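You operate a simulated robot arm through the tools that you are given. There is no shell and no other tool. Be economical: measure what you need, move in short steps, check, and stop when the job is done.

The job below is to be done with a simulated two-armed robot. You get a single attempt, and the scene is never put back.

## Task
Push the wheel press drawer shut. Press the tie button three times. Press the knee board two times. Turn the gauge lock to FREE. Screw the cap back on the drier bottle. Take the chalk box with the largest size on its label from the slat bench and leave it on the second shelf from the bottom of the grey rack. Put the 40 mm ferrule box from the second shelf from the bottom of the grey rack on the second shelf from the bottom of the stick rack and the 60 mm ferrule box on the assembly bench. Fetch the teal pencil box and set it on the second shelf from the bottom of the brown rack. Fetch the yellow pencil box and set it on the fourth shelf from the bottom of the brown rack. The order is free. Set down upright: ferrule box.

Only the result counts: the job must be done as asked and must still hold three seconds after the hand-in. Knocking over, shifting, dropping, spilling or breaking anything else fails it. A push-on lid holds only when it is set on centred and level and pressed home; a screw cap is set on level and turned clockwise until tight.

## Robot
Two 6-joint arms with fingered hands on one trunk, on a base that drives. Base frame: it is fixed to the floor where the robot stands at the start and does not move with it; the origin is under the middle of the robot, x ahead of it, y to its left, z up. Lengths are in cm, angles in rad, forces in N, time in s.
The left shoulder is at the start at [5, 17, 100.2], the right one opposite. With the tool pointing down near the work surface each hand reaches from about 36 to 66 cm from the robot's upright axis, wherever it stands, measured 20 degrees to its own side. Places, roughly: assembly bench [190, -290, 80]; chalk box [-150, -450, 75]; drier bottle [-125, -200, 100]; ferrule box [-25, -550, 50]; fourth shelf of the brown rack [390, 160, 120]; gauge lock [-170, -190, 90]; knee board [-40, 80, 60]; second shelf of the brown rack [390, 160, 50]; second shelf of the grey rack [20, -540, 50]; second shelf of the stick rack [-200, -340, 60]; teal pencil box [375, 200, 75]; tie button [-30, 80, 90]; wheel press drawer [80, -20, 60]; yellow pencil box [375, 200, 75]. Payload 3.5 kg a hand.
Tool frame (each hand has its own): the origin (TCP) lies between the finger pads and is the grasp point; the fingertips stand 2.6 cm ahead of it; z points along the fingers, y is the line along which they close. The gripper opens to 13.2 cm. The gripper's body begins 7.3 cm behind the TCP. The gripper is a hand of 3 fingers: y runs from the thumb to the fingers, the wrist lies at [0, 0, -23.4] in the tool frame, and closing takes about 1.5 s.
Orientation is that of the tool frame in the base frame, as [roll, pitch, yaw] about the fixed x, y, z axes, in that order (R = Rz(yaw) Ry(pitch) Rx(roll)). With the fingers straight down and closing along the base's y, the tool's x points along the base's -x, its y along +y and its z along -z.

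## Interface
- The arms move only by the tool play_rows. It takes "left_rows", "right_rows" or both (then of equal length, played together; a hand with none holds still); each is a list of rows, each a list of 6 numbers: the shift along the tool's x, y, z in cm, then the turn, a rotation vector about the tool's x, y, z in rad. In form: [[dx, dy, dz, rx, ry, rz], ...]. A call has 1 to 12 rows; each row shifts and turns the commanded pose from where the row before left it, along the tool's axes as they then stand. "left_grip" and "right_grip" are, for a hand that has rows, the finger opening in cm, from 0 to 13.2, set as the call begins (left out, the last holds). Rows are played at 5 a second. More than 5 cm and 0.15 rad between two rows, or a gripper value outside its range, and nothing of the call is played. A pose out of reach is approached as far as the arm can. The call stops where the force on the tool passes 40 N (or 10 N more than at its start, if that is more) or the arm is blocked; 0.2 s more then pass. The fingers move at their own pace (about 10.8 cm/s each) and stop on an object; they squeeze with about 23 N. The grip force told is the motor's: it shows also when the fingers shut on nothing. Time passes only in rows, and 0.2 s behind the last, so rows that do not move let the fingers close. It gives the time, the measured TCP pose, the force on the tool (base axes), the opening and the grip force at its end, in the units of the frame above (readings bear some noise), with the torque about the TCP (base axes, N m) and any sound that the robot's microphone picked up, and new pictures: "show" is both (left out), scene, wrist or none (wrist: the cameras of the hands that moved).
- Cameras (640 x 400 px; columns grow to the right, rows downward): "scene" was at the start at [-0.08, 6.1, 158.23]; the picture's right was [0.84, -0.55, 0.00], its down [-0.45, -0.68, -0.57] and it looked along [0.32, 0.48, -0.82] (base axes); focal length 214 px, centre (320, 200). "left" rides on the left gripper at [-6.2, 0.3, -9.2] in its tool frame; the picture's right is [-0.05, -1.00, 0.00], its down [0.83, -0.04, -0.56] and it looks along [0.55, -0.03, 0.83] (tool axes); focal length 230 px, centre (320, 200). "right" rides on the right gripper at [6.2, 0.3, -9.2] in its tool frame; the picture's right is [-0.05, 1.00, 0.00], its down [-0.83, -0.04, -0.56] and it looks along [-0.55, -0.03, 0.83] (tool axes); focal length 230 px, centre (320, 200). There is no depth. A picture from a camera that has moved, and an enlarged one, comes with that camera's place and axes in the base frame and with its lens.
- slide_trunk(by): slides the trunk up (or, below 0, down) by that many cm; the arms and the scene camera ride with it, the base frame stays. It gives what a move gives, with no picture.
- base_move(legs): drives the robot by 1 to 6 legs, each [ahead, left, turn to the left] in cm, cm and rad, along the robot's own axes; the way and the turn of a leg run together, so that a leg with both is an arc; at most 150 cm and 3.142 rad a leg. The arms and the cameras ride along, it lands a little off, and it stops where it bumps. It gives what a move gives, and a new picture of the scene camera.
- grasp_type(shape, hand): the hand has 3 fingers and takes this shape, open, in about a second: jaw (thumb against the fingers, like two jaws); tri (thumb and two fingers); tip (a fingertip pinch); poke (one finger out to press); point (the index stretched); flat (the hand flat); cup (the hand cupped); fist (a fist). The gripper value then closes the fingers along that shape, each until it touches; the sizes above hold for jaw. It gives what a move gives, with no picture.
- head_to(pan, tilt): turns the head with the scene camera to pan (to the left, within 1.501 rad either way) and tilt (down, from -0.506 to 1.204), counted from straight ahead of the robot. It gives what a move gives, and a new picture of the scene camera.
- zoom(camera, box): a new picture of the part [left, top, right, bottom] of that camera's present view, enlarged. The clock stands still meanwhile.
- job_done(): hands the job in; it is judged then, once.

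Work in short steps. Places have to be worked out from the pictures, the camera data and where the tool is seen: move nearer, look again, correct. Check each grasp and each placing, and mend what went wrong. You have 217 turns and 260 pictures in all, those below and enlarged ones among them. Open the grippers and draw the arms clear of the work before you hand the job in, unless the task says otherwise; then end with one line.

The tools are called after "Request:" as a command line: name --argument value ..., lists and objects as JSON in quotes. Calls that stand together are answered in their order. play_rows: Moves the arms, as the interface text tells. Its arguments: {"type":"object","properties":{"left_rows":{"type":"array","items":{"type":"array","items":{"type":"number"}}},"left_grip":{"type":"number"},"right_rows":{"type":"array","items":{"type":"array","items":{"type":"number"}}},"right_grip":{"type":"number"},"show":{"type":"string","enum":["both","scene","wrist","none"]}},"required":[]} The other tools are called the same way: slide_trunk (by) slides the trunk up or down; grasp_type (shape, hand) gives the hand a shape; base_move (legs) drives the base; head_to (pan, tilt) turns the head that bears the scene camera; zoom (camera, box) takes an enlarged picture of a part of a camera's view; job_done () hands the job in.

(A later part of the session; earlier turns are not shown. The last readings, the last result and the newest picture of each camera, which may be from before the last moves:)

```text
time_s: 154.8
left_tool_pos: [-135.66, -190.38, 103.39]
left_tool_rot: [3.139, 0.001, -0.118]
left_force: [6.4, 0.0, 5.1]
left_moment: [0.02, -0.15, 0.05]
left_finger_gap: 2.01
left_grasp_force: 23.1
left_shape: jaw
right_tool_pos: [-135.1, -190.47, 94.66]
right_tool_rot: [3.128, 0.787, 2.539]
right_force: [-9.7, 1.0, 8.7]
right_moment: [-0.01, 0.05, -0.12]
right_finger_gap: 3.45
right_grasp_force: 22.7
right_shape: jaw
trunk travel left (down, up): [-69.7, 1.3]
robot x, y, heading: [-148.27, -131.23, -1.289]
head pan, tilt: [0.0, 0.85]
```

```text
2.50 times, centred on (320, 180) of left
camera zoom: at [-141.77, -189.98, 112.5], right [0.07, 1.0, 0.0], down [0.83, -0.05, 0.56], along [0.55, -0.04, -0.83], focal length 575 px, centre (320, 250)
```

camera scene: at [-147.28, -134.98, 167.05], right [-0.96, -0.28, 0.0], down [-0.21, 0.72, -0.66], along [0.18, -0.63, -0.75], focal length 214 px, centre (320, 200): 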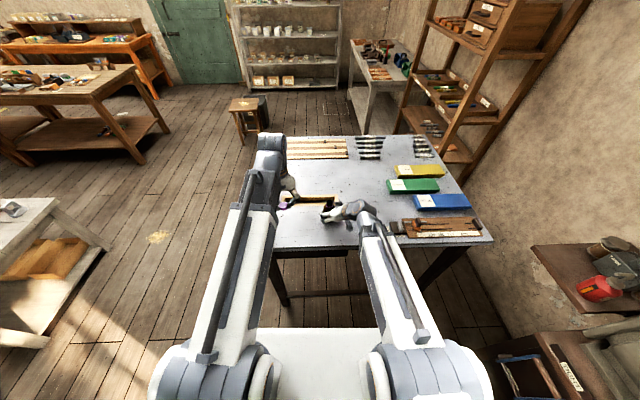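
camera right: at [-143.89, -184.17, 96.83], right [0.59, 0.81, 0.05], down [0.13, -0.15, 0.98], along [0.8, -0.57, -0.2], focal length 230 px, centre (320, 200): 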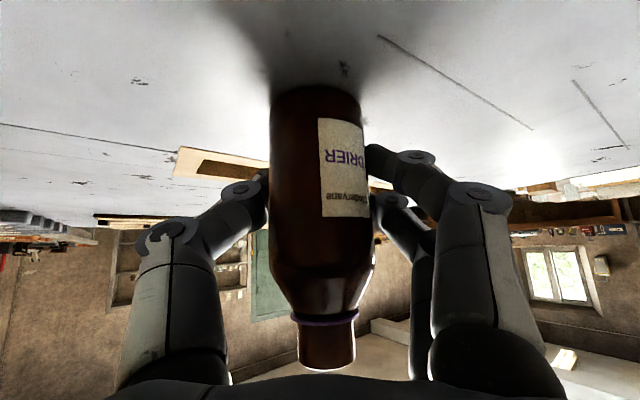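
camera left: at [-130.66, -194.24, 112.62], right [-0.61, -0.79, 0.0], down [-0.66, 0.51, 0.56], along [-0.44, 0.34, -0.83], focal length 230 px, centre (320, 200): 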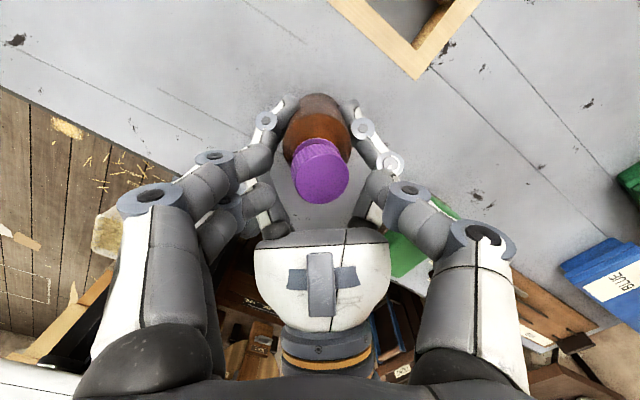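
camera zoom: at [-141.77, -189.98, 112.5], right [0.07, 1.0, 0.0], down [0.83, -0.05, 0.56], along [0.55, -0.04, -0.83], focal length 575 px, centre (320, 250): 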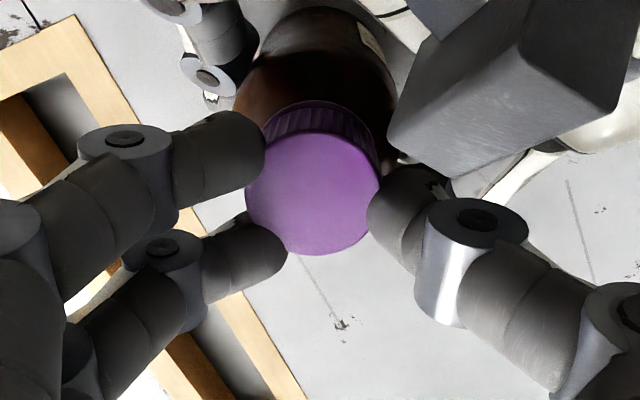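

The last grip was off-centre. I open the left hand, let the bottle settle and look.

Request:
play_rows --left_rows '[[0, 0, 0, 0, 0, 0], [0, 0, 0, 0, 0, 0], [0, 0, -0.5, 0, 0, 0]]' --left_grip 5.5 --show "none"

Request:
zoom --camera "left" --box '[240, 100, 400, 260]'

Request:
zoom --camera "right" --box '[160, 0, 480, 400]'

```text
time_s: 155.6
left_tool_pos: [-135.64, -190.42, 103.76]
left_tool_rot: [3.142, 0.001, -0.116]
left_force: [0.2, -0.3, -0.1]
left_moment: [-0.04, -0.01, 0.0]
left_finger_gap: 5.45
left_grasp_force: 0.1
left_shape: jaw
right_tool_pos: [-135.11, -190.46, 94.52]
right_tool_rot: [3.126, 0.785, 2.539]
right_force: [-0.1, 0.9, 0.3]
right_moment: [0.01, 0.06, 0.05]
right_finger_gap: 3.43
right_grasp_force: 23.5
right_shape: jaw
trunk travel left (down, up): [-69.7, 1.3]
robot x, y, heading: [-148.59, -131.39, -1.292]
head pan, tilt: [0.0, 0.85]
```

```text
2.50 times, centred on (320, 180) of left
camera zoom: at [-141.71, -190.04, 112.99], right [0.06, 1.0, 0.0], down [0.83, -0.05, 0.55], along [0.55, -0.04, -0.83], focal length 575 px, centre (320, 250)
```

zoom: 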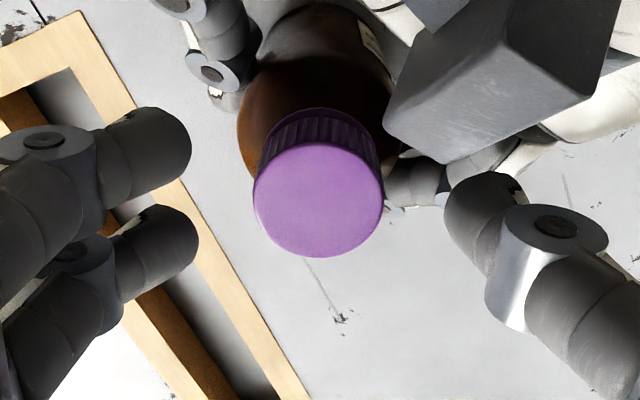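

```text
1.00 times, centred on (320, 200) of right (not enlarged: the box is as wide or as high as the picture)
camera zoom: at [-143.86, -184.15, 96.81], right [0.59, 0.81, 0.05], down [0.13, -0.15, 0.98], along [0.8, -0.57, -0.2], focal length 230 px, centre (320, 200)
```

zoom: 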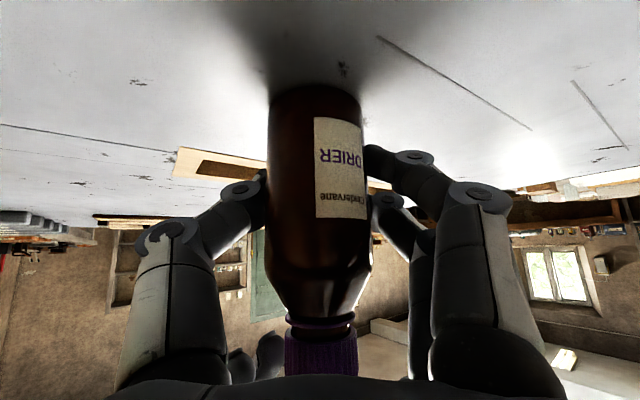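

The cap has come down ~0.7 cm with ~0.6 cm left to the collar. I recentre over the cap (-136.0,-190.4), rotate back, lower, and repeat.

Request:
play_rows --left_rows '[[-0.39, 0, 0, 0, 0, -0.15], [0, 0, 0, 0, 0, -0.15], [0, 0, 0, 0, 0, -0.15], [0, 0, 0, 0, 0, -0.15], [0, 0, 0, 0, 0, -0.15], [0, 0, 0, 0, 0, -0.15], [0, 0, 0, 0, 0, -0.15], [0, 0, 0, 0, 0, -0.15], [0, 0, 0, 0, 0, -0.15], [0, 0, 0, 0, 0, -0.15], [0, 0, 0, 0, 0, -0.15], [0, 0, 0, 0, 0, -0.15]]' --show "none"

Request:
play_rows --left_rows '[[0, 0, 0, 0, 0, -0.15], [0, 0, 0, 0, 0, -0.15], [0, 0, 0, 0, 0, -0.15], [0, 0, 0, 0, 0, -0.15], [0, 0, 0.4, 0, 0, -0.15], [0, 0, 0.4, 0, 0, -0.15]]' --show "wrist"

```text
time_s: 158.2
left_tool_pos: [-136.02, -190.35, 103.84]
left_tool_rot: [-3.14, 0.001, 1.687]
left_force: [-0.6, 0.1, -0.1]
left_moment: [0.01, 0.01, 0.01]
left_finger_gap: 5.42
left_grasp_force: 0.0
left_shape: jaw
right_tool_pos: [-135.04, -190.39, 94.69]
right_tool_rot: [3.127, 0.789, 2.541]
right_force: [-0.7, 0.4, 0.0]
right_moment: [0.02, 0.03, 0.02]
right_finger_gap: 3.43
right_grasp_force: 23.3
right_shape: jaw
trunk travel left (down, up): [-69.7, 1.3]
robot x, y, heading: [-148.5, -131.26, -1.289]
head pan, tilt: [0.0, 0.85]
```

```text
time_s: 159.6
left_tool_pos: [-135.97, -190.44, 103.01]
left_tool_rot: [3.141, 0.0, 2.587]
left_force: [-0.4, -0.7, -0.3]
left_moment: [-0.02, 0.02, 0.0]
left_finger_gap: 5.44
left_grasp_force: 0.0
left_shape: jaw
right_tool_pos: [-135.01, -190.46, 94.61]
right_tool_rot: [3.128, 0.788, 2.539]
right_force: [-0.1, 0.8, 0.7]
right_moment: [0.0, 0.02, -0.01]
right_finger_gap: 3.4
right_grasp_force: 22.9
right_shape: jaw
trunk travel left (down, up): [-69.7, 1.3]
robot x, y, heading: [-148.25, -131.41, -1.289]
head pan, tilt: [0.0, 0.85]
camera left: at [-130.52, -193.42, 112.14], right [-0.48, -0.88, 0.0], down [-0.73, 0.4, 0.56], along [-0.49, 0.27, -0.83], focal length 230 px, centre (320, 200)
```

left: 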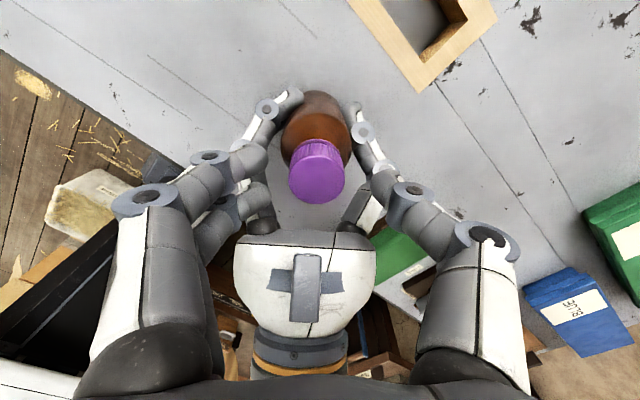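

Comparing both orientations gives the true cap centre (-135.55,-190.55). I recentre, close, and turn on.

Request:
play_rows --left_rows '[[-0.41, 0.14, 0, 0, 0, 0], [0, 0, 0, 0, 0, 0], [0, 0, 0, 0, 0, 0], [0, 0, 0, 0, 0, 0], [0, 0, 0, 0, 0, 0], [0, 0, 0.01, 0, 0, 0.15], [0, 0, 0.01, 0, 0, 0.15], [0, 0, 0.01, 0, 0, 0.15], [0, 0, 0.01, 0, 0, 0.15], [0, 0, 0.01, 0, 0, 0.15], [0, 0, 0.01, 0, 0, 0.15], [0, 0, 0.01, 0, 0, 0.15]]' --left_grip 0 --show "none"

Request:
play_rows --left_rows '[[0, 0, 0.01, 0, 0, 0.15], [0, 0, 0.01, 0, 0, 0.15], [0, 0, 0.01, 0, 0, 0.15], [0, 0, 0.01, 0, 0, 0.15], [0, 0, 0.01, 0, 0, 0.15], [0, 0, 0.01, 0, 0, 0.15], [0, 0, 0.01, 0, 0, 0.15], [0, 0, 0.01, 0, 0, 0.15], [0, 0, 0.01, 0, 0, 0.15], [0, 0, 0.01, 0, 0, 0.15], [0, 0, 0.01, 0, 0, 0.15]]' --show "none"

Request:
zoom --camera "right" --box '[160, 200, 480, 400]'

```text
time_s: 162.2
left_tool_pos: [-135.63, -190.64, 102.9]
left_tool_rot: [3.141, 0.0, 1.531]
left_force: [0.5, 1.7, -0.7]
left_moment: [0.08, -0.02, 0.06]
left_finger_gap: 2.0
left_grasp_force: 22.9
left_shape: jaw
right_tool_pos: [-135.2, -190.52, 94.52]
right_tool_rot: [3.127, 0.786, 2.54]
right_force: [-0.5, -2.0, -0.7]
right_moment: [0.11, 0.03, -0.05]
right_finger_gap: 3.39
right_grasp_force: 23.3
right_shape: jaw
trunk travel left (down, up): [-69.7, 1.3]
robot x, y, heading: [-148.22, -131.04, -1.287]
head pan, tilt: [0.0, 0.85]
```

```text
time_s: 164.6
left_tool_pos: [-135.53, -190.55, 102.89]
left_tool_rot: [3.142, 0.002, -0.119]
left_force: [0.3, 7.6, 4.8]
left_moment: [0.33, -0.01, 0.2]
left_finger_gap: 2.02
left_grasp_force: 22.7
left_shape: jaw
right_tool_pos: [-135.07, -190.43, 94.62]
right_tool_rot: [3.128, 0.788, 2.54]
right_force: [2.1, -7.4, -3.4]
right_moment: [0.08, -0.1, -0.12]
right_finger_gap: 2.84
right_grasp_force: 22.6
right_shape: jaw
trunk travel left (down, up): [-69.7, 1.3]
robot x, y, heading: [-148.23, -131.5, -1.29]
head pan, tilt: [0.0, 0.85]
```

```text
2.00 times, centred on (320, 300) of right
camera zoom: at [-143.88, -184.17, 96.83], right [0.59, 0.81, 0.05], down [0.13, -0.15, 0.98], along [0.8, -0.57, -0.19], focal length 460 px, centre (320, 0)
```

zoom: 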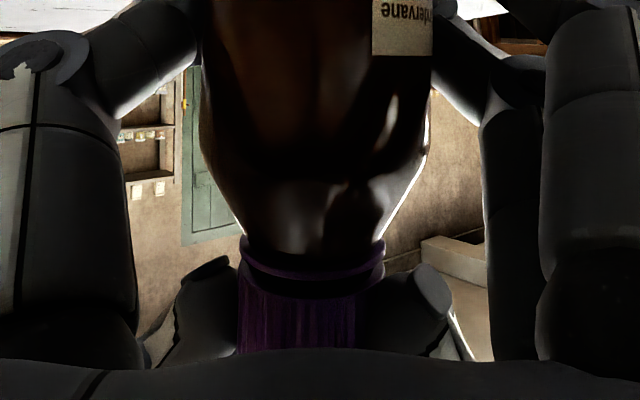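

Torque rose to 0.2 N·m and the bottle itself starts to turn: likely tight. I open the left hand, lift, and inspect.

Request:
play_rows --left_rows '[[0, 0, 0, 0, 0, 0], [0, 0, 0, 0, 0, 0], [0, 0, -2, 0, 0, 0], [0, 0, -3, 0, 0, 0], [0, 0, -3, 0, 0, 0]]' --left_grip 6 --show "wrist"

Request:
zoom --camera "right" --box '[160, 100, 480, 400]'

```text
time_s: 165.8
left_tool_pos: [-135.36, -190.28, 110.79]
left_tool_rot: [-3.141, 0.0, -0.115]
left_force: [-0.3, 0.5, -0.8]
left_moment: [-0.01, -0.01, 0.02]
left_finger_gap: 5.97
left_grasp_force: 0.1
left_shape: jaw
right_tool_pos: [-135.09, -190.53, 94.58]
right_tool_rot: [3.128, 0.788, 2.539]
right_force: [0.9, 1.1, -0.2]
right_moment: [0.03, -0.03, -0.01]
right_finger_gap: 1.91
right_grasp_force: 23.2
right_shape: jaw
trunk travel left (down, up): [-69.7, 1.3]
robot x, y, heading: [-147.95, -131.46, -1.286]
head pan, tilt: [0.0, 0.85]
camera left: at [-141.51, -189.92, 119.96], right [0.06, 1.0, 0.0], down [0.83, -0.05, 0.55], along [0.55, -0.03, -0.83], focal length 230 px, centre (320, 200)
```

left: 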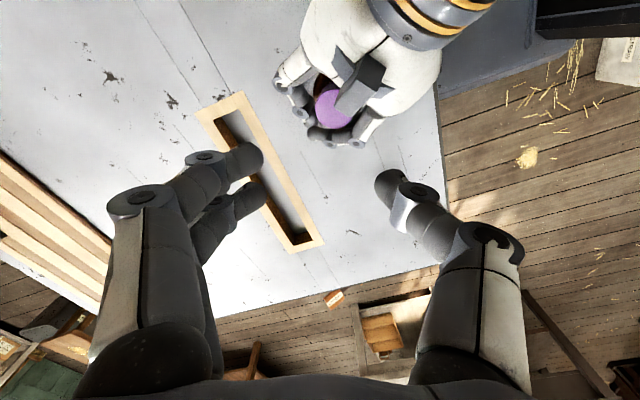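

```text
1.33 times, centred on (320, 250) of right
camera zoom: at [-143.9, -184.15, 96.83], right [0.59, 0.81, 0.05], down [0.13, -0.15, 0.98], along [0.8, -0.57, -0.2], focal length 307 px, centre (320, 133)
```

zoom: 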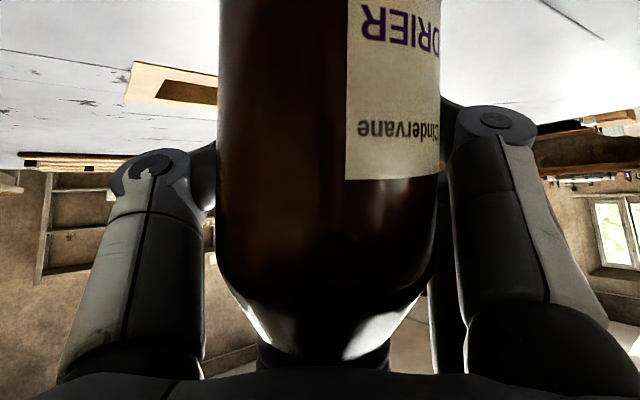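

The right fingers are squeezing past the bottle (it slid toward the palm). I open the right hand at once and look.

Request:
play_rows --right_rows '[[0, 0, 0, 0, 0, 0], [0, 0, 0, 0, 0, 0], [0, 0, 0, 0, 0, 0], [0, 0, 0, 0, 0, 0]]' --right_grip 9.5 --show "wrist"

Request:
zoom --camera "left" --box '[260, 0, 420, 200]'

```text
time_s: 166.8
left_tool_pos: [-135.37, -190.38, 110.78]
left_tool_rot: [-3.142, -0.002, -0.115]
left_force: [0.2, 0.3, -0.1]
left_moment: [-0.01, 0.0, 0.03]
left_finger_gap: 5.93
left_grasp_force: 0.0
left_shape: jaw
right_tool_pos: [-135.16, -190.43, 94.73]
right_tool_rot: [3.128, 0.786, 2.54]
right_force: [0.5, 0.5, -0.3]
right_moment: [0.0, -0.03, 0.04]
right_finger_gap: 9.46
right_grasp_force: 0.0
right_shape: jaw
trunk travel left (down, up): [-69.7, 1.3]
robot x, y, heading: [-148.59, -131.52, -1.287]
head pan, tilt: [0.0, 0.85]
camera right: at [-143.9, -184.16, 96.83], right [0.59, 0.81, 0.05], down [0.13, -0.15, 0.98], along [0.8, -0.57, -0.2], focal length 230 px, centre (320, 200)
```

right: 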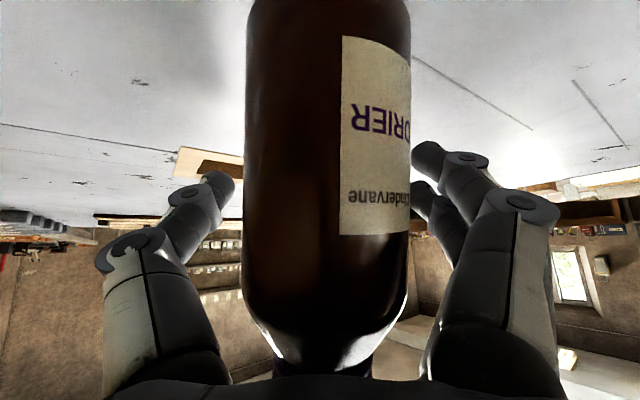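

```text
2.00 times, centred on (340, 100) of left
camera zoom: at [-141.51, -189.94, 119.92], right [0.06, 1.0, 0.0], down [0.83, -0.05, 0.55], along [0.55, -0.04, -0.83], focal length 460 px, centre (280, 400)
```

zoom: 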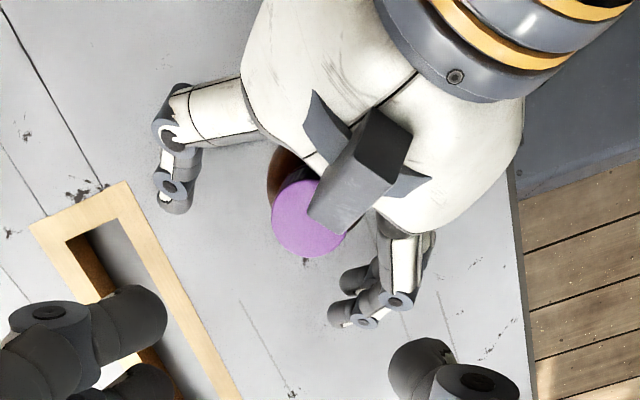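

The bottle stands upright with the cap on. I withdraw the right hand straight back along its pointing direction using the base.

Request:
base_move --legs '[[-11.5, -9.5, 0]]'

Request:
zoom --camera "right" --box '[0, 0, 640, 400]'

Request:
zoom --camera "scene" --box '[240, 130, 400, 230]'

```text
time_s: 168.2
left_tool_pos: [-147.8, -181.65, 110.83]
left_tool_rot: [-3.141, 0.002, -0.117]
left_force: [-0.6, -0.4, -0.4]
left_moment: [-0.03, -0.02, -0.02]
left_finger_gap: 5.92
left_grasp_force: 0.0
left_shape: jaw
right_tool_pos: [-147.43, -181.6, 94.59]
right_tool_rot: [3.126, 0.786, 2.539]
right_force: [-0.3, -0.7, -0.2]
right_moment: [-0.02, -0.04, -0.01]
right_finger_gap: 9.48
right_grasp_force: 0.1
right_shape: jaw
trunk travel left (down, up): [-69.7, 1.3]
robot x, y, heading: [-160.77, -122.58, -1.288]
head pan, tilt: [0.0, 0.85]
camera scene: at [-159.72, -126.26, 167.06], right [-0.96, -0.28, 0.0], down [-0.21, 0.72, -0.66], along [0.18, -0.63, -0.75], focal length 214 px, centre (320, 200)
```

scene: 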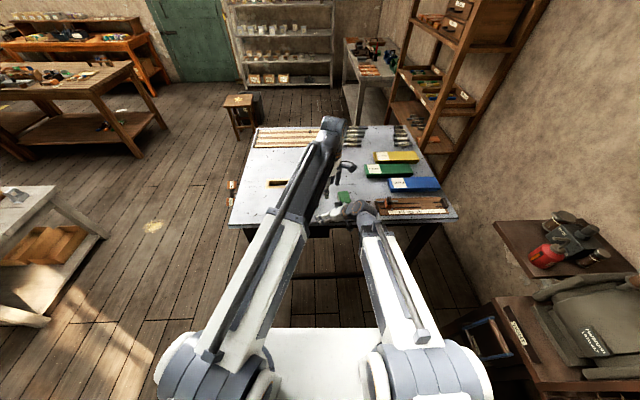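

```text
1.00 times, centred on (320, 200) of right (not enlarged: the box is as wide or as high as the picture)
camera zoom: at [-156.32, -175.49, 96.86], right [0.59, 0.81, 0.05], down [0.13, -0.15, 0.98], along [0.8, -0.57, -0.19], focal length 230 px, centre (320, 200)
```

zoom: 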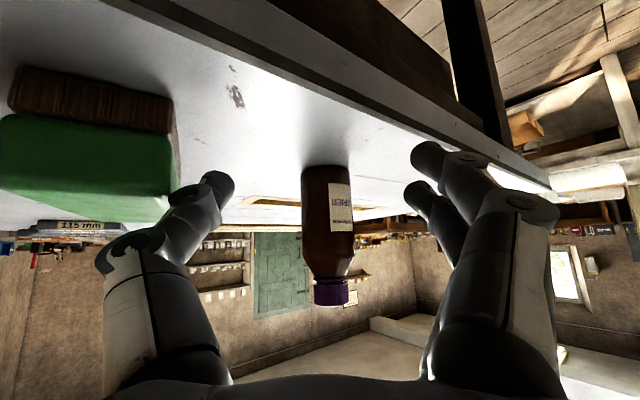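

```text
4.00 times, centred on (320, 180) of scene
camera zoom: at [-159.72, -126.26, 167.06], right [-0.96, -0.28, 0.0], down [-0.21, 0.72, -0.66], along [0.18, -0.63, -0.75], focal length 858 px, centre (320, 280)
```

zoom: 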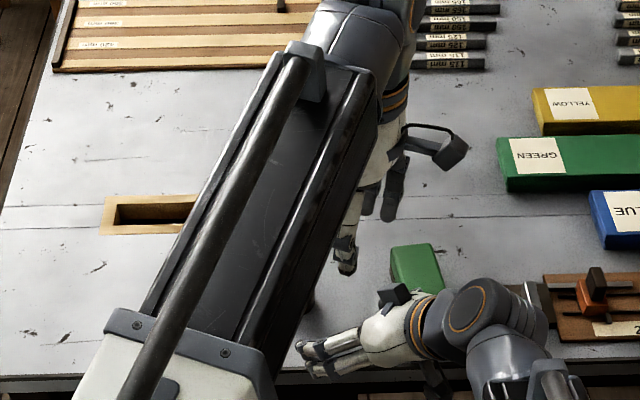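

Request:
zoom --camera "right" --box '[270, 230, 390, 320]'

```text
4.44 times, centred on (330, 275) of right
camera zoom: at [-156.32, -175.49, 96.86], right [0.59, 0.81, 0.05], down [0.13, -0.15, 0.98], along [0.8, -0.57, -0.19], focal length 1022 px, centre (276, -133)
```

zoom: 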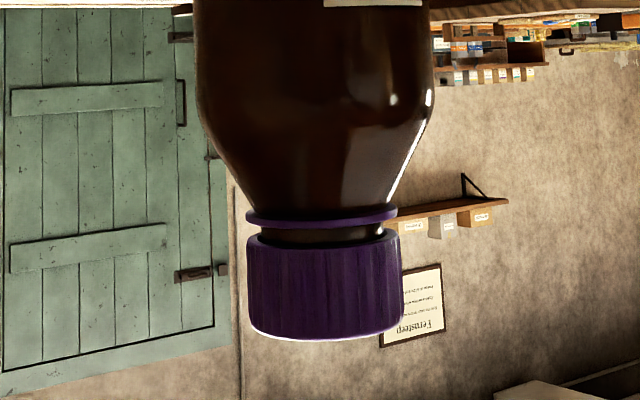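

A small gap (~0.2 cm) remains under the cap, so I'll tighten once more with downward pressure and see whether the cap still turns. First left hand aside, right hand up, then base forward.

Request:
play_rows --left_rows '[[3.68, -1.56, 0, 0, 0, 0], [3.68, -1.56, 0, 0, 0, 0], [3.68, -1.56, 0, 0, 0, 0], [0, 0, 0, 0, 0, -0.15], [0, 0, 0, 0, 0, -0.15], [0, 0, 0, 0, 0, -0.15], [0, 0, 0, 0, 0, -0.15], [0, 0, 0, 0, 0, -0.15], [0, 0, 0, 0, 0, -0.15], [0, 0, 0, 0, 0, -0.15], [0, 0, 0, 0, 0, -0.15]]' --right_rows '[[0, 0, 0, 0, 0, 0], [0, 0, 0, 0, 0, 0], [0, 0, 0, 0, 0, 0], [-2.13, 0, -2.11, 0, 0, 0], [-2.13, 0, -2.11, 0, 0, 0], [-2.13, 0, -2.11, 0, 0, 0], [-2.13, 0, -2.11, 0, 0, 0], [-2.13, 0, -2.11, 0, 0, 0], [0, 0, 0, 0, 0, 0], [0, 0, 0, 0, 0, 0], [0, 0, 0, 0, 0, 0]]' --show "none"

Request:
base_move --legs '[[12, -6, 0]]'

Request:
zoom --camera "left" --box '[0, 0, 640, 400]'

```text
time_s: 170.6
left_tool_pos: [-136.08, -178.27, 110.72]
left_tool_rot: [3.141, 0.0, 1.086]
left_force: [0.1, 0.0, -0.6]
left_moment: [0.01, 0.02, -0.03]
left_finger_gap: 5.98
left_grasp_force: 0.1
left_shape: jaw
right_tool_pos: [-147.58, -182.03, 109.61]
right_tool_rot: [3.127, 0.787, 2.54]
right_force: [0.1, 0.5, 0.0]
right_moment: [0.04, 0.0, 0.01]
right_finger_gap: 9.49
right_grasp_force: 0.0
right_shape: jaw
trunk travel left (down, up): [-69.7, 1.3]
robot x, y, heading: [-160.39, -123.01, -1.289]
head pan, tilt: [0.0, 0.85]
```

```text
time_s: 171.9
left_tool_pos: [-138.54, -191.68, 110.63]
left_tool_rot: [-3.14, 0.0, 1.086]
left_force: [0.0, -0.1, 0.2]
left_moment: [0.04, -0.01, 0.02]
left_finger_gap: 5.99
left_grasp_force: 0.0
left_shape: jaw
right_tool_pos: [-149.93, -195.27, 109.56]
right_tool_rot: [3.126, 0.785, 2.542]
right_force: [-0.3, -1.1, -0.2]
right_moment: [-0.03, -0.01, 0.01]
right_finger_gap: 9.48
right_grasp_force: 0.0
right_shape: jaw
trunk travel left (down, up): [-69.7, 1.3]
robot x, y, heading: [-163.07, -135.62, -1.287]
head pan, tilt: [0.0, 0.85]
camera scene: at [-162.09, -139.77, 167.05], right [-0.96, -0.28, 0.0], down [-0.21, 0.72, -0.66], along [0.18, -0.63, -0.75], focal length 214 px, centre (320, 200)
```

scene: 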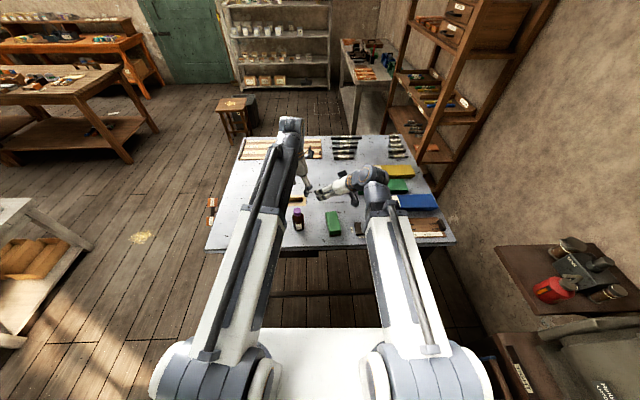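

```text
1.00 times, centred on (320, 200) of left (not enlarged: the box is as wide or as high as the picture)
camera zoom: at [-141.18, -197.28, 119.8], right [-0.91, 0.42, 0.0], down [0.35, 0.75, 0.56], along [0.23, 0.5, -0.83], focal length 230 px, centre (320, 200)
```

zoom: 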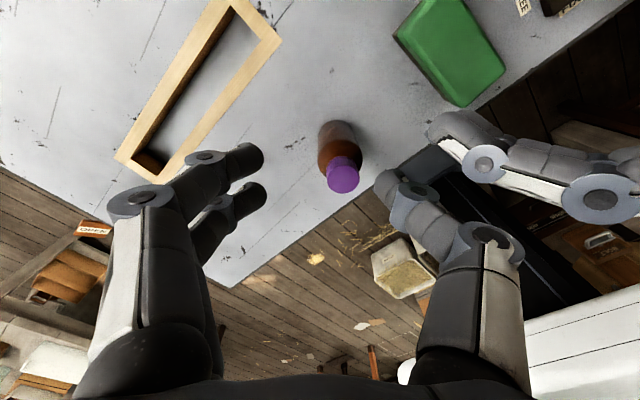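

Request:
play_rows --left_rows '[[1.78, -1.25, 0, 0, 0, 0], [1.78, -1.25, 0, 0, 0, 0], [0, 0, 2.5, 0, 0, 0], [0, 0, 2.5, 0, 0, 0]]' --show "none"

Request:
zoom --camera "left" --box '[240, 100, 400, 260]'

```text
time_s: 172.9
left_tool_pos: [-139.25, -187.21, 105.58]
left_tool_rot: [-3.14, 0.0, 1.085]
left_force: [0.5, 0.2, -0.1]
left_moment: [0.01, -0.02, -0.02]
left_finger_gap: 5.92
left_grasp_force: 0.0
left_shape: jaw
right_tool_pos: [-150.02, -195.22, 109.57]
right_tool_rot: [3.128, 0.787, 2.541]
right_force: [-0.2, -0.6, 0.6]
right_moment: [0.03, 0.03, -0.01]
right_finger_gap: 9.47
right_grasp_force: 0.0
right_shape: jaw
trunk travel left (down, up): [-69.7, 1.3]
robot x, y, heading: [-163.24, -135.69, -1.289]
head pan, tilt: [0.0, 0.85]
```

```text
2.50 times, centred on (320, 180) of left
camera zoom: at [-141.78, -192.86, 114.82], right [-0.91, 0.42, 0.0], down [0.35, 0.75, 0.56], along [0.23, 0.5, -0.83], focal length 575 px, centre (320, 250)
```

zoom: 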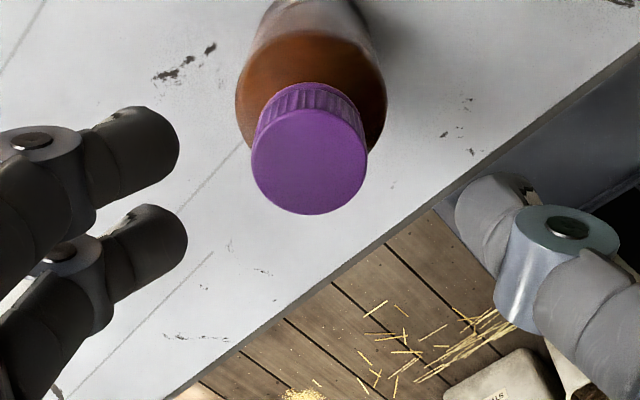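

Request:
play_rows --left_rows '[[-0.1, 0.23, 0, 0, 0, -0.15], [0, 0, 0, 0, 0, -0.15], [0, 0, 0, 0, 0, -0.15], [0, 0, 0, 0, 0, -0.15], [0, 0, 0, 0, 0, -0.15], [0, 0, 0, 0, 0, -0.15], [0, 0, 0, 0, 0, -0.15], [0, 0, 0, 0, 0, -0.15], [0, 0, 0, 0, 0, -0.15], [0, 0, 1.4, 0, 0, 0], [0, 0, 1.4, 0, 0, 0]]' --left_grip 5.5 --show "none"

Request:
zoom --camera "left" --box '[240, 100, 400, 260]'

```text
time_s: 175.3
left_tool_pos: [-138.91, -187.43, 103.09]
left_tool_rot: [3.141, 0.0, 2.435]
left_force: [0.1, -0.2, 0.0]
left_moment: [-0.01, 0.02, -0.03]
left_finger_gap: 5.54
left_grasp_force: 0.0
left_shape: jaw
right_tool_pos: [-150.06, -195.16, 109.62]
right_tool_rot: [3.128, 0.788, 2.54]
right_force: [-1.2, -0.2, 0.0]
right_moment: [-0.01, -0.01, 0.01]
right_finger_gap: 9.49
right_grasp_force: 0.1
right_shape: jaw
trunk travel left (down, up): [-69.7, 1.3]
robot x, y, heading: [-162.89, -135.95, -1.288]
head pan, tilt: [0.0, 0.85]
```

```text
2.50 times, centred on (320, 180) of left
camera zoom: at [-134.0, -191.16, 112.06], right [-0.61, -0.79, 0.0], down [-0.66, 0.51, 0.56], along [-0.44, 0.34, -0.83], focal length 575 px, centre (320, 250)
```

zoom: 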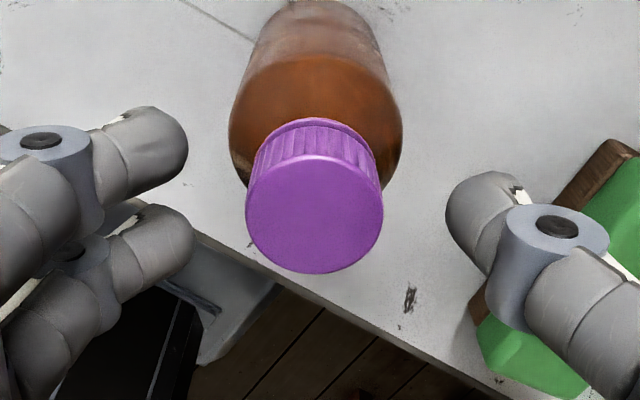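

Centred now. Close, press down lightly and turn clockwise.

Request:
play_rows --left_rows '[[0, 0.1, 0, 0, 0, 0], [0, 0, 0, 0, 0, 0], [0, 0, 0, 0, 0, 0], [0, 0, 0, 0, 0, 0], [0, 0, 0.15, 0, 0, 0.05], [0, 0, 0.1, 0, 0, 0.1], [0, 0, 0.03, 0, 0, 0.15], [0, 0, 0.02, 0, 0, 0.15], [0, 0, 0.02, 0, 0, 0.15], [0, 0, 0.02, 0, 0, 0.15], [0, 0, 0.02, 0, 0, 0.15]]' --left_grip 0 --show "wrist"

```text
time_s: 177.7
left_tool_pos: [-139.09, -187.4, 102.66]
left_tool_rot: [-3.14, 0.002, 1.532]
left_force: [1.7, 0.3, 11.3]
left_moment: [0.0, -0.07, 0.1]
left_finger_gap: 2.04
left_grasp_force: 22.9
left_shape: jaw
right_tool_pos: [-150.08, -195.15, 109.73]
right_tool_rot: [3.128, 0.787, 2.54]
right_force: [0.4, -0.1, 0.6]
right_moment: [0.02, -0.01, -0.02]
right_finger_gap: 9.47
right_grasp_force: 0.0
right_shape: jaw
trunk travel left (down, up): [-69.7, 1.3]
robot x, y, heading: [-162.65, -135.84, -1.286]
head pan, tilt: [0.0, 0.85]
camera left: at [-138.89, -193.52, 111.79], right [-1.0, -0.01, 0.0], down [-0.01, 0.83, 0.55], along [-0.01, 0.55, -0.83], focal length 230 px, centre (320, 200)
```

left: 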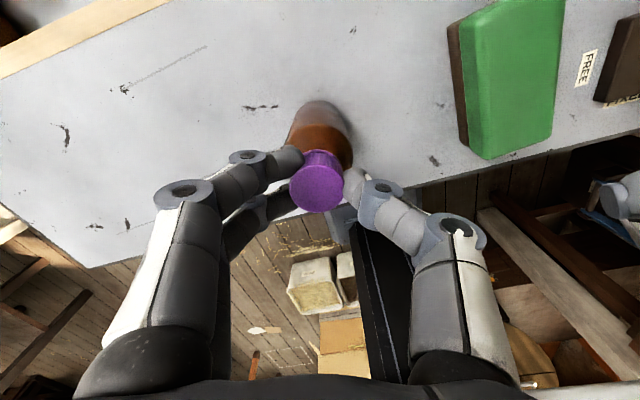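

Request:
zoom --camera "scene" --box '[270, 190, 340, 240]'

Request:
play_rows --left_rows '[[0, 0, 0.03, 0, 0, 0.15], [0, 0, 0.02, 0, 0, 0.15], [0, 0, 0.02, 0, 0, 0.15], [0, 0, 0.02, 0, 0, 0.15], [0, 0, 0.02, 0, 0, 0.15], [0, 0, 0.02, 0, 0, 0.15]]' --show "none"

Request:
zoom --camera "scene" --box '[270, 190, 340, 240]'

```text
8.00 times, centred on (305, 215) of scene
camera zoom: at [-162.1, -139.52, 167.06], right [-0.96, -0.28, 0.0], down [-0.21, 0.72, -0.66], along [0.18, -0.63, -0.75], focal length 1716 px, centre (440, 80)
```

zoom: 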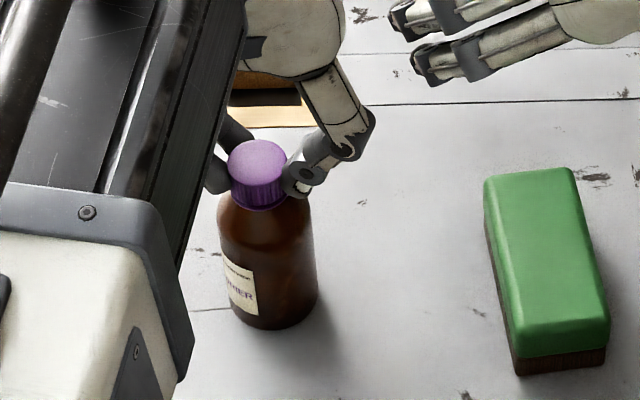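

```text
time_s: 179.1
left_tool_pos: [-138.92, -187.44, 102.41]
left_tool_rot: [3.138, 0.002, 0.634]
left_force: [0.4, -0.6, 23.6]
left_moment: [-0.09, -0.11, 0.24]
left_finger_gap: 2.12
left_grasp_force: 23.3
left_shape: jaw
right_tool_pos: [-150.02, -195.17, 109.73]
right_tool_rot: [3.128, 0.787, 2.541]
right_force: [0.0, -0.5, -0.2]
right_moment: [0.01, 0.03, 0.01]
right_finger_gap: 9.49
right_grasp_force: 0.1
right_shape: jaw
trunk travel left (down, up): [-69.7, 1.3]
robot x, y, heading: [-163.16, -135.94, -1.293]
head pan, tilt: [0.0, 0.85]
```

```text
8.00 times, centred on (305, 215) of scene
camera zoom: at [-162.14, -139.43, 167.07], right [-0.96, -0.28, 0.0], down [-0.21, 0.72, -0.66], along [0.18, -0.63, -0.75], focal length 1716 px, centre (440, 80)
```

zoom: 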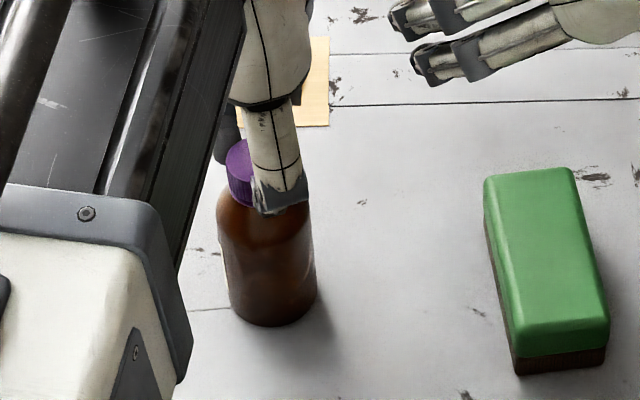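

The bottle now turns with the cap at 0.24 N·m: the cap is tight. I release, lift, straighten the right hand, and look at the gauge lock.

Request:
play_rows --left_rows '[[0, 0, 0, 0, 0, 0], [0, 0, 0, 0, 0, 0], [0, 0, -3, 0, 0, 0], [0, 0, -4, 0, 0, 0], [0, 0, 0, 0, 0, -0.15], [0, 0, 0, 0, 0, -0.15], [0, 0, 0, 0, 0, -0.15], [0, 0, 0, 0, 0, -0.15], [0, 0, 0, 0, 0, -0.15], [0, 0, 0, 0, 0, -0.15], [0, 0, 0, 0, 0, -0.15], [0, 0, 0, 0, 0, -0.15]]' --left_grip 6.5 --right_rows '[[0, 0, 0, 0, 0, 0], [0, 0, 0, 0, 0.15, 0], [0, 0, 0, 0, 0.15, 0], [0, 0, 0, 0, 0.15, 0], [0, 0, 0, 0, 0.15, 0], [0, 0, 0, 0, 0.15, 0], [0, 0, 0, 0, 0.04, 0], [0, 0, 0, 0, 0, 0.14], [0, 0, 0, 0, 0, 0.14], [0, 0, 0, 0, 0, 0.14], [0, 0, 0, 0, 0, 0.14], [0, 0, 0, 0, 0, 0.14]]' --show "none"

Request:
base_move --legs '[[-2, -15, 0]]'

Request:
head_to --pan -0.3 --tilt 0.9

Request:
zoom --camera "scene" --box '[240, 100, 480, 260]'

```text
time_s: 181.7
left_tool_pos: [-138.89, -187.49, 109.41]
left_tool_rot: [-3.14, 0.0, 1.837]
left_force: [0.0, -0.5, 0.5]
left_moment: [-0.01, 0.04, -0.01]
left_finger_gap: 6.41
left_grasp_force: 0.0
left_shape: jaw
right_tool_pos: [-150.03, -195.18, 109.64]
right_tool_rot: [3.135, -0.009, 1.847]
right_force: [-0.6, 0.0, 0.9]
right_moment: [0.01, 0.0, 0.01]
right_finger_gap: 9.46
right_grasp_force: 0.1
right_shape: jaw
trunk travel left (down, up): [-69.7, 1.3]
robot x, y, heading: [-162.96, -136.26, -1.286]
head pan, tilt: [0.0, 0.85]
```

```text
time_s: 183.0
left_tool_pos: [-154.12, -189.62, 109.36]
left_tool_rot: [-3.141, -0.001, 1.833]
left_force: [-0.6, -0.1, -0.1]
left_moment: [0.01, -0.03, 0.01]
left_finger_gap: 6.46
left_grasp_force: 0.1
left_shape: jaw
right_tool_pos: [-165.32, -197.46, 109.7]
right_tool_rot: [3.134, -0.008, 1.85]
right_force: [-0.5, -0.1, 0.4]
right_moment: [-0.01, -0.03, 0.0]
right_finger_gap: 9.46
right_grasp_force: 0.2
right_shape: jaw
trunk travel left (down, up): [-69.7, 1.3]
robot x, y, heading: [-178.45, -138.41, -1.291]
head pan, tilt: [0.0, 0.85]
camera scene: at [-177.34, -141.9, 167.05], right [-0.96, -0.28, 0.0], down [-0.21, 0.72, -0.66], along [0.18, -0.63, -0.75], focal length 214 px, centre (320, 200)
```

scene: 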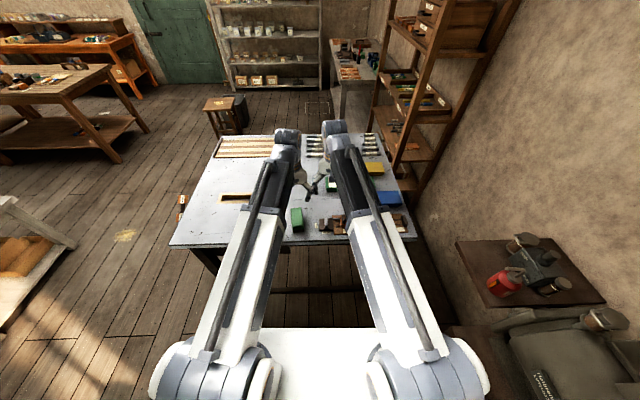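

```text
time_s: 183.8
left_tool_pos: [-154.05, -189.66, 109.35]
left_tool_rot: [-3.141, 0.002, 1.833]
left_force: [-0.4, -1.0, 0.3]
left_moment: [-0.01, 0.0, 0.03]
left_finger_gap: 6.43
left_grasp_force: 0.1
left_shape: jaw
right_tool_pos: [-165.24, -197.54, 109.63]
right_tool_rot: [3.137, -0.008, 1.85]
right_force: [0.2, 1.1, 0.2]
right_moment: [-0.04, -0.03, 0.04]
right_finger_gap: 9.46
right_grasp_force: 0.0
right_shape: jaw
trunk travel left (down, up): [-69.7, 1.3]
robot x, y, heading: [-178.13, -138.32, -1.292]
head pan, tilt: [-0.3, 0.901]
camera scene: at [-179.49, -141.92, 166.66], right [-1.0, 0.02, 0.0], down [0.01, 0.78, -0.62], along [-0.01, -0.62, -0.78], focal length 214 px, centre (320, 200)
```

scene: 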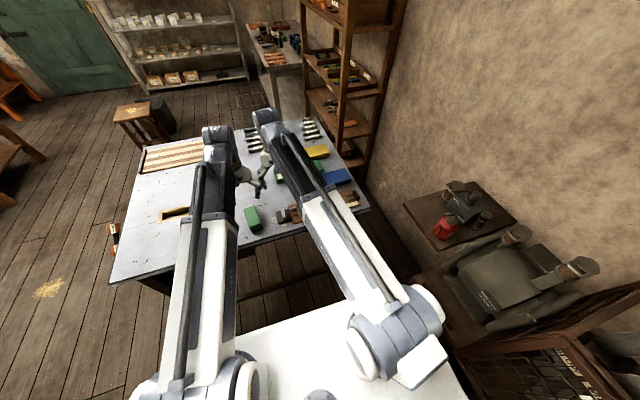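

```text
2.50 times, centred on (360, 180) of scene
camera zoom: at [-179.49, -141.92, 166.66], right [-1.0, 0.02, 0.0], down [0.01, 0.78, -0.62], along [-0.01, -0.62, -0.78], focal length 536 px, centre (220, 250)
```

zoom: 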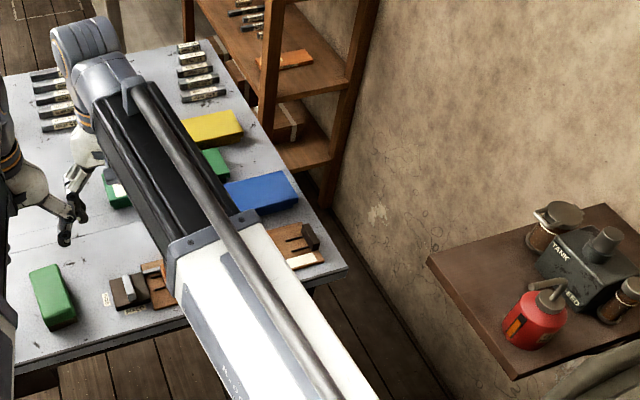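

The gauge lock (dark block with a silver lever, FREE label) is around (-165,-193). I view it with the right wrist camera.

Request:
play_rows --right_rows '[[2, 0, 0, 0, 0, 0], [2, 0, 0, 0, 0, 0]]' --show "wrist"

Request:
zoom --camera "left" --box '[320, 0, 640, 260]'

```text
time_s: 184.4
left_tool_pos: [-153.77, -189.66, 109.37]
left_tool_rot: [3.14, 0.0, 1.837]
left_force: [13.5, 2.5, -3.3]
left_moment: [-0.02, 0.32, 0.04]
left_finger_gap: 5.91
left_grasp_force: 0.0
left_shape: jaw
right_tool_pos: [-166.52, -193.68, 109.67]
right_tool_rot: [3.138, -0.009, 1.85]
right_force: [-14.2, -2.8, 3.7]
right_moment: [0.13, -0.68, 0.21]
right_finger_gap: 9.36
right_grasp_force: 0.2
right_shape: jaw
trunk travel left (down, up): [-69.7, 1.3]
robot x, y, heading: [-178.16, -138.01, -1.288]
head pan, tilt: [-0.3, 0.901]
camera right: at [-167.75, -187.78, 119.0], right [0.97, 0.22, 0.0], down [0.19, -0.82, 0.55], along [0.12, -0.53, -0.84], focal length 230 px, centre (320, 200)
```

right: 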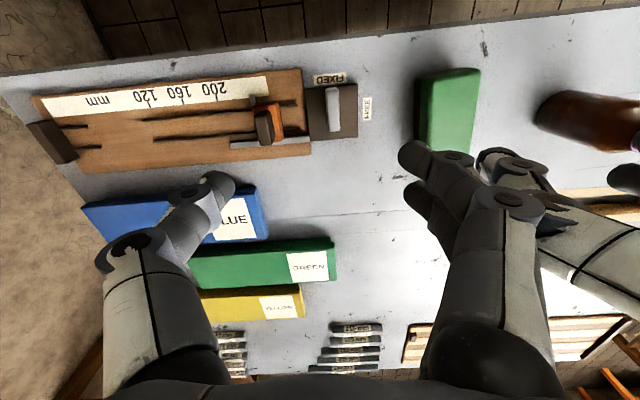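

```text
1.54 times, centred on (480, 130) of left
camera zoom: at [-151.95, -195.51, 118.57], right [-0.95, -0.31, 0.0], down [-0.26, 0.79, 0.55], along [-0.17, 0.53, -0.83], focal length 354 px, centre (74, 308)
```

zoom: 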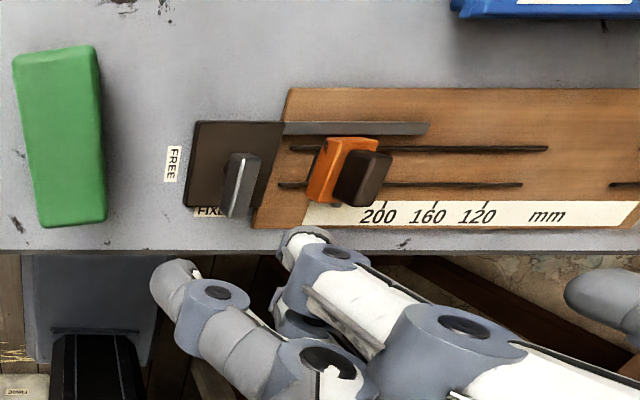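

The hands touched; I move the left away. The lock lever points to FIXED (toward me) and FREE is to its left, so it needs a clockwise quarter turn. Lever centre ≈(-165.3,-193.0,92).

Request:
play_rows --left_rows '[[0, 3, 0, 0, 0, 0], [0, 4, 0, 0, 0, 0], [0, 4, -2, 0, 0, 0]]' --right_rows '[[0, 0, 0, 0, 0, 0], [0, 0, 0, 0, 0, 0], [0, 0, 0, 0, 0, 0]]' --right_grip 5 --show "none"

```text
time_s: 185.2
left_tool_pos: [-143.41, -187.05, 111.47]
left_tool_rot: [-3.14, -0.001, 1.833]
left_force: [0.0, 0.0, 0.3]
left_moment: [-0.02, -0.01, 0.0]
left_finger_gap: 6.43
left_grasp_force: 0.0
left_shape: jaw
right_tool_pos: [-166.37, -193.75, 109.66]
right_tool_rot: [3.136, -0.009, 1.85]
right_force: [0.1, 0.6, 0.4]
right_moment: [-0.04, -0.01, -0.03]
right_finger_gap: 5.05
right_grasp_force: 0.1
right_shape: jaw
trunk travel left (down, up): [-69.7, 1.3]
robot x, y, heading: [-178.2, -137.91, -1.291]
head pan, tilt: [-0.3, 0.901]
```

Request:
play_rows --right_rows '[[0.42, 1.26, 3, 0, 0, 0], [0, 0, 3.5, 0, 0, 0], [0, 0, 3.5, 0, 0, 0], [0, 0, 2, 0, 0, 0]]' --right_grip 5 --show "wrist"

```text
time_s: 186.2
left_tool_pos: [-143.34, -186.98, 111.59]
left_tool_rot: [-3.141, 0.0, 1.834]
left_force: [0.4, -0.4, 0.3]
left_moment: [0.04, 0.02, -0.03]
left_finger_gap: 6.44
left_grasp_force: 0.1
left_shape: jaw
right_tool_pos: [-165.2, -192.74, 97.71]
right_tool_rot: [3.136, -0.008, 1.85]
right_force: [0.4, -0.5, 0.1]
right_moment: [-0.02, -0.01, 0.0]
right_finger_gap: 5.04
right_grasp_force: 0.1
right_shape: jaw
trunk travel left (down, up): [-69.7, 1.3]
robot x, y, heading: [-178.26, -138.04, -1.288]
head pan, tilt: [-0.3, 0.901]
camera right: at [-166.52, -186.84, 106.93], right [0.97, 0.23, 0.01], down [0.19, -0.82, 0.55], along [0.13, -0.53, -0.84], focal length 230 px, centre (320, 200)
```

right: 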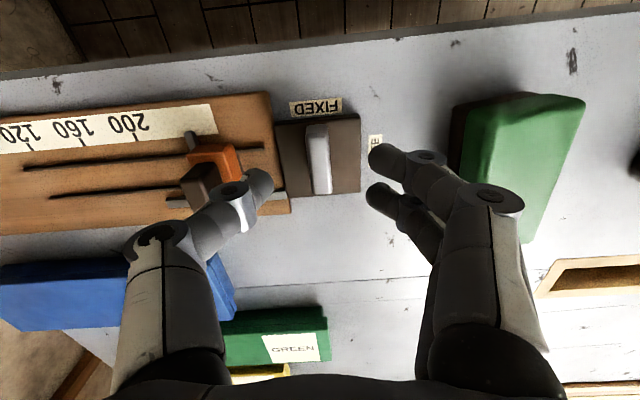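

Lever is centred under the TCP. I lower 3.4 cm with a narrower opening, then close on it.

Request:
play_rows --right_rows '[[0, 0, 0, 0, 0, 0], [0, 0, 1.5, 0, 0, 0], [0, 0, 1, 0, 0, 0], [0, 0, 0.5, 0, 0, 0], [0, 0, 0.4, 0, 0, 0]]' --right_grip 3.6 --show "wrist"

```text
time_s: 187.4
left_tool_pos: [-143.39, -186.96, 111.46]
left_tool_rot: [-3.142, -0.001, 1.834]
left_force: [0.5, 0.4, -1.0]
left_moment: [-0.01, 0.03, -0.03]
left_finger_gap: 6.43
left_grasp_force: 0.0
left_shape: jaw
right_tool_pos: [-165.05, -192.77, 94.23]
right_tool_rot: [3.136, -0.008, 1.852]
right_force: [0.3, 0.4, 0.0]
right_moment: [0.01, 0.05, -0.01]
right_finger_gap: 3.65
right_grasp_force: 0.0
right_shape: jaw
trunk travel left (down, up): [-69.7, 1.3]
robot x, y, heading: [-178.08, -138.36, -1.288]
head pan, tilt: [-0.3, 0.901]
camera right: at [-166.52, -186.92, 103.57], right [0.97, 0.23, 0.01], down [0.19, -0.82, 0.55], along [0.13, -0.53, -0.84], focal length 230 px, centre (320, 200)
```

right: 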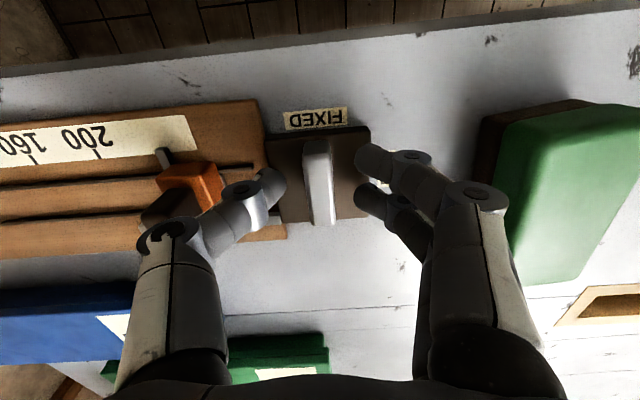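

Request:
play_rows --right_rows '[[0, 0, 0.3, 0, 0, 0], [0, 0, 0, 0, 0, 0], [0, 0, 0, 0, 0, 0], [0, 0, 0, 0, 0, 0]]' --right_grip 0 --show "wrist"

```text
time_s: 188.4
left_tool_pos: [-143.44, -186.97, 111.67]
left_tool_rot: [3.141, 0.0, 1.834]
left_force: [0.0, -0.6, 0.0]
left_moment: [0.0, 0.02, 0.03]
left_finger_gap: 6.44
left_grasp_force: 0.1
left_shape: jaw
right_tool_pos: [-165.12, -192.85, 93.92]
right_tool_rot: [3.136, -0.01, 1.85]
right_force: [-1.1, -0.9, 2.9]
right_moment: [0.02, -0.01, -0.01]
right_finger_gap: 1.04
right_grasp_force: 22.7
right_shape: jaw
trunk travel left (down, up): [-69.7, 1.3]
robot x, y, heading: [-178.23, -138.09, -1.283]
head pan, tilt: [-0.3, 0.901]
camera right: at [-166.53, -186.91, 103.28], right [0.97, 0.23, 0.01], down [0.19, -0.82, 0.55], along [0.13, -0.53, -0.84], focal length 230 px, centre (320, 200)
```

right: 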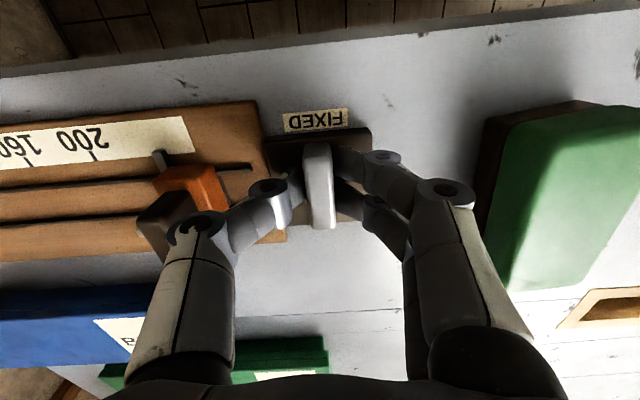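

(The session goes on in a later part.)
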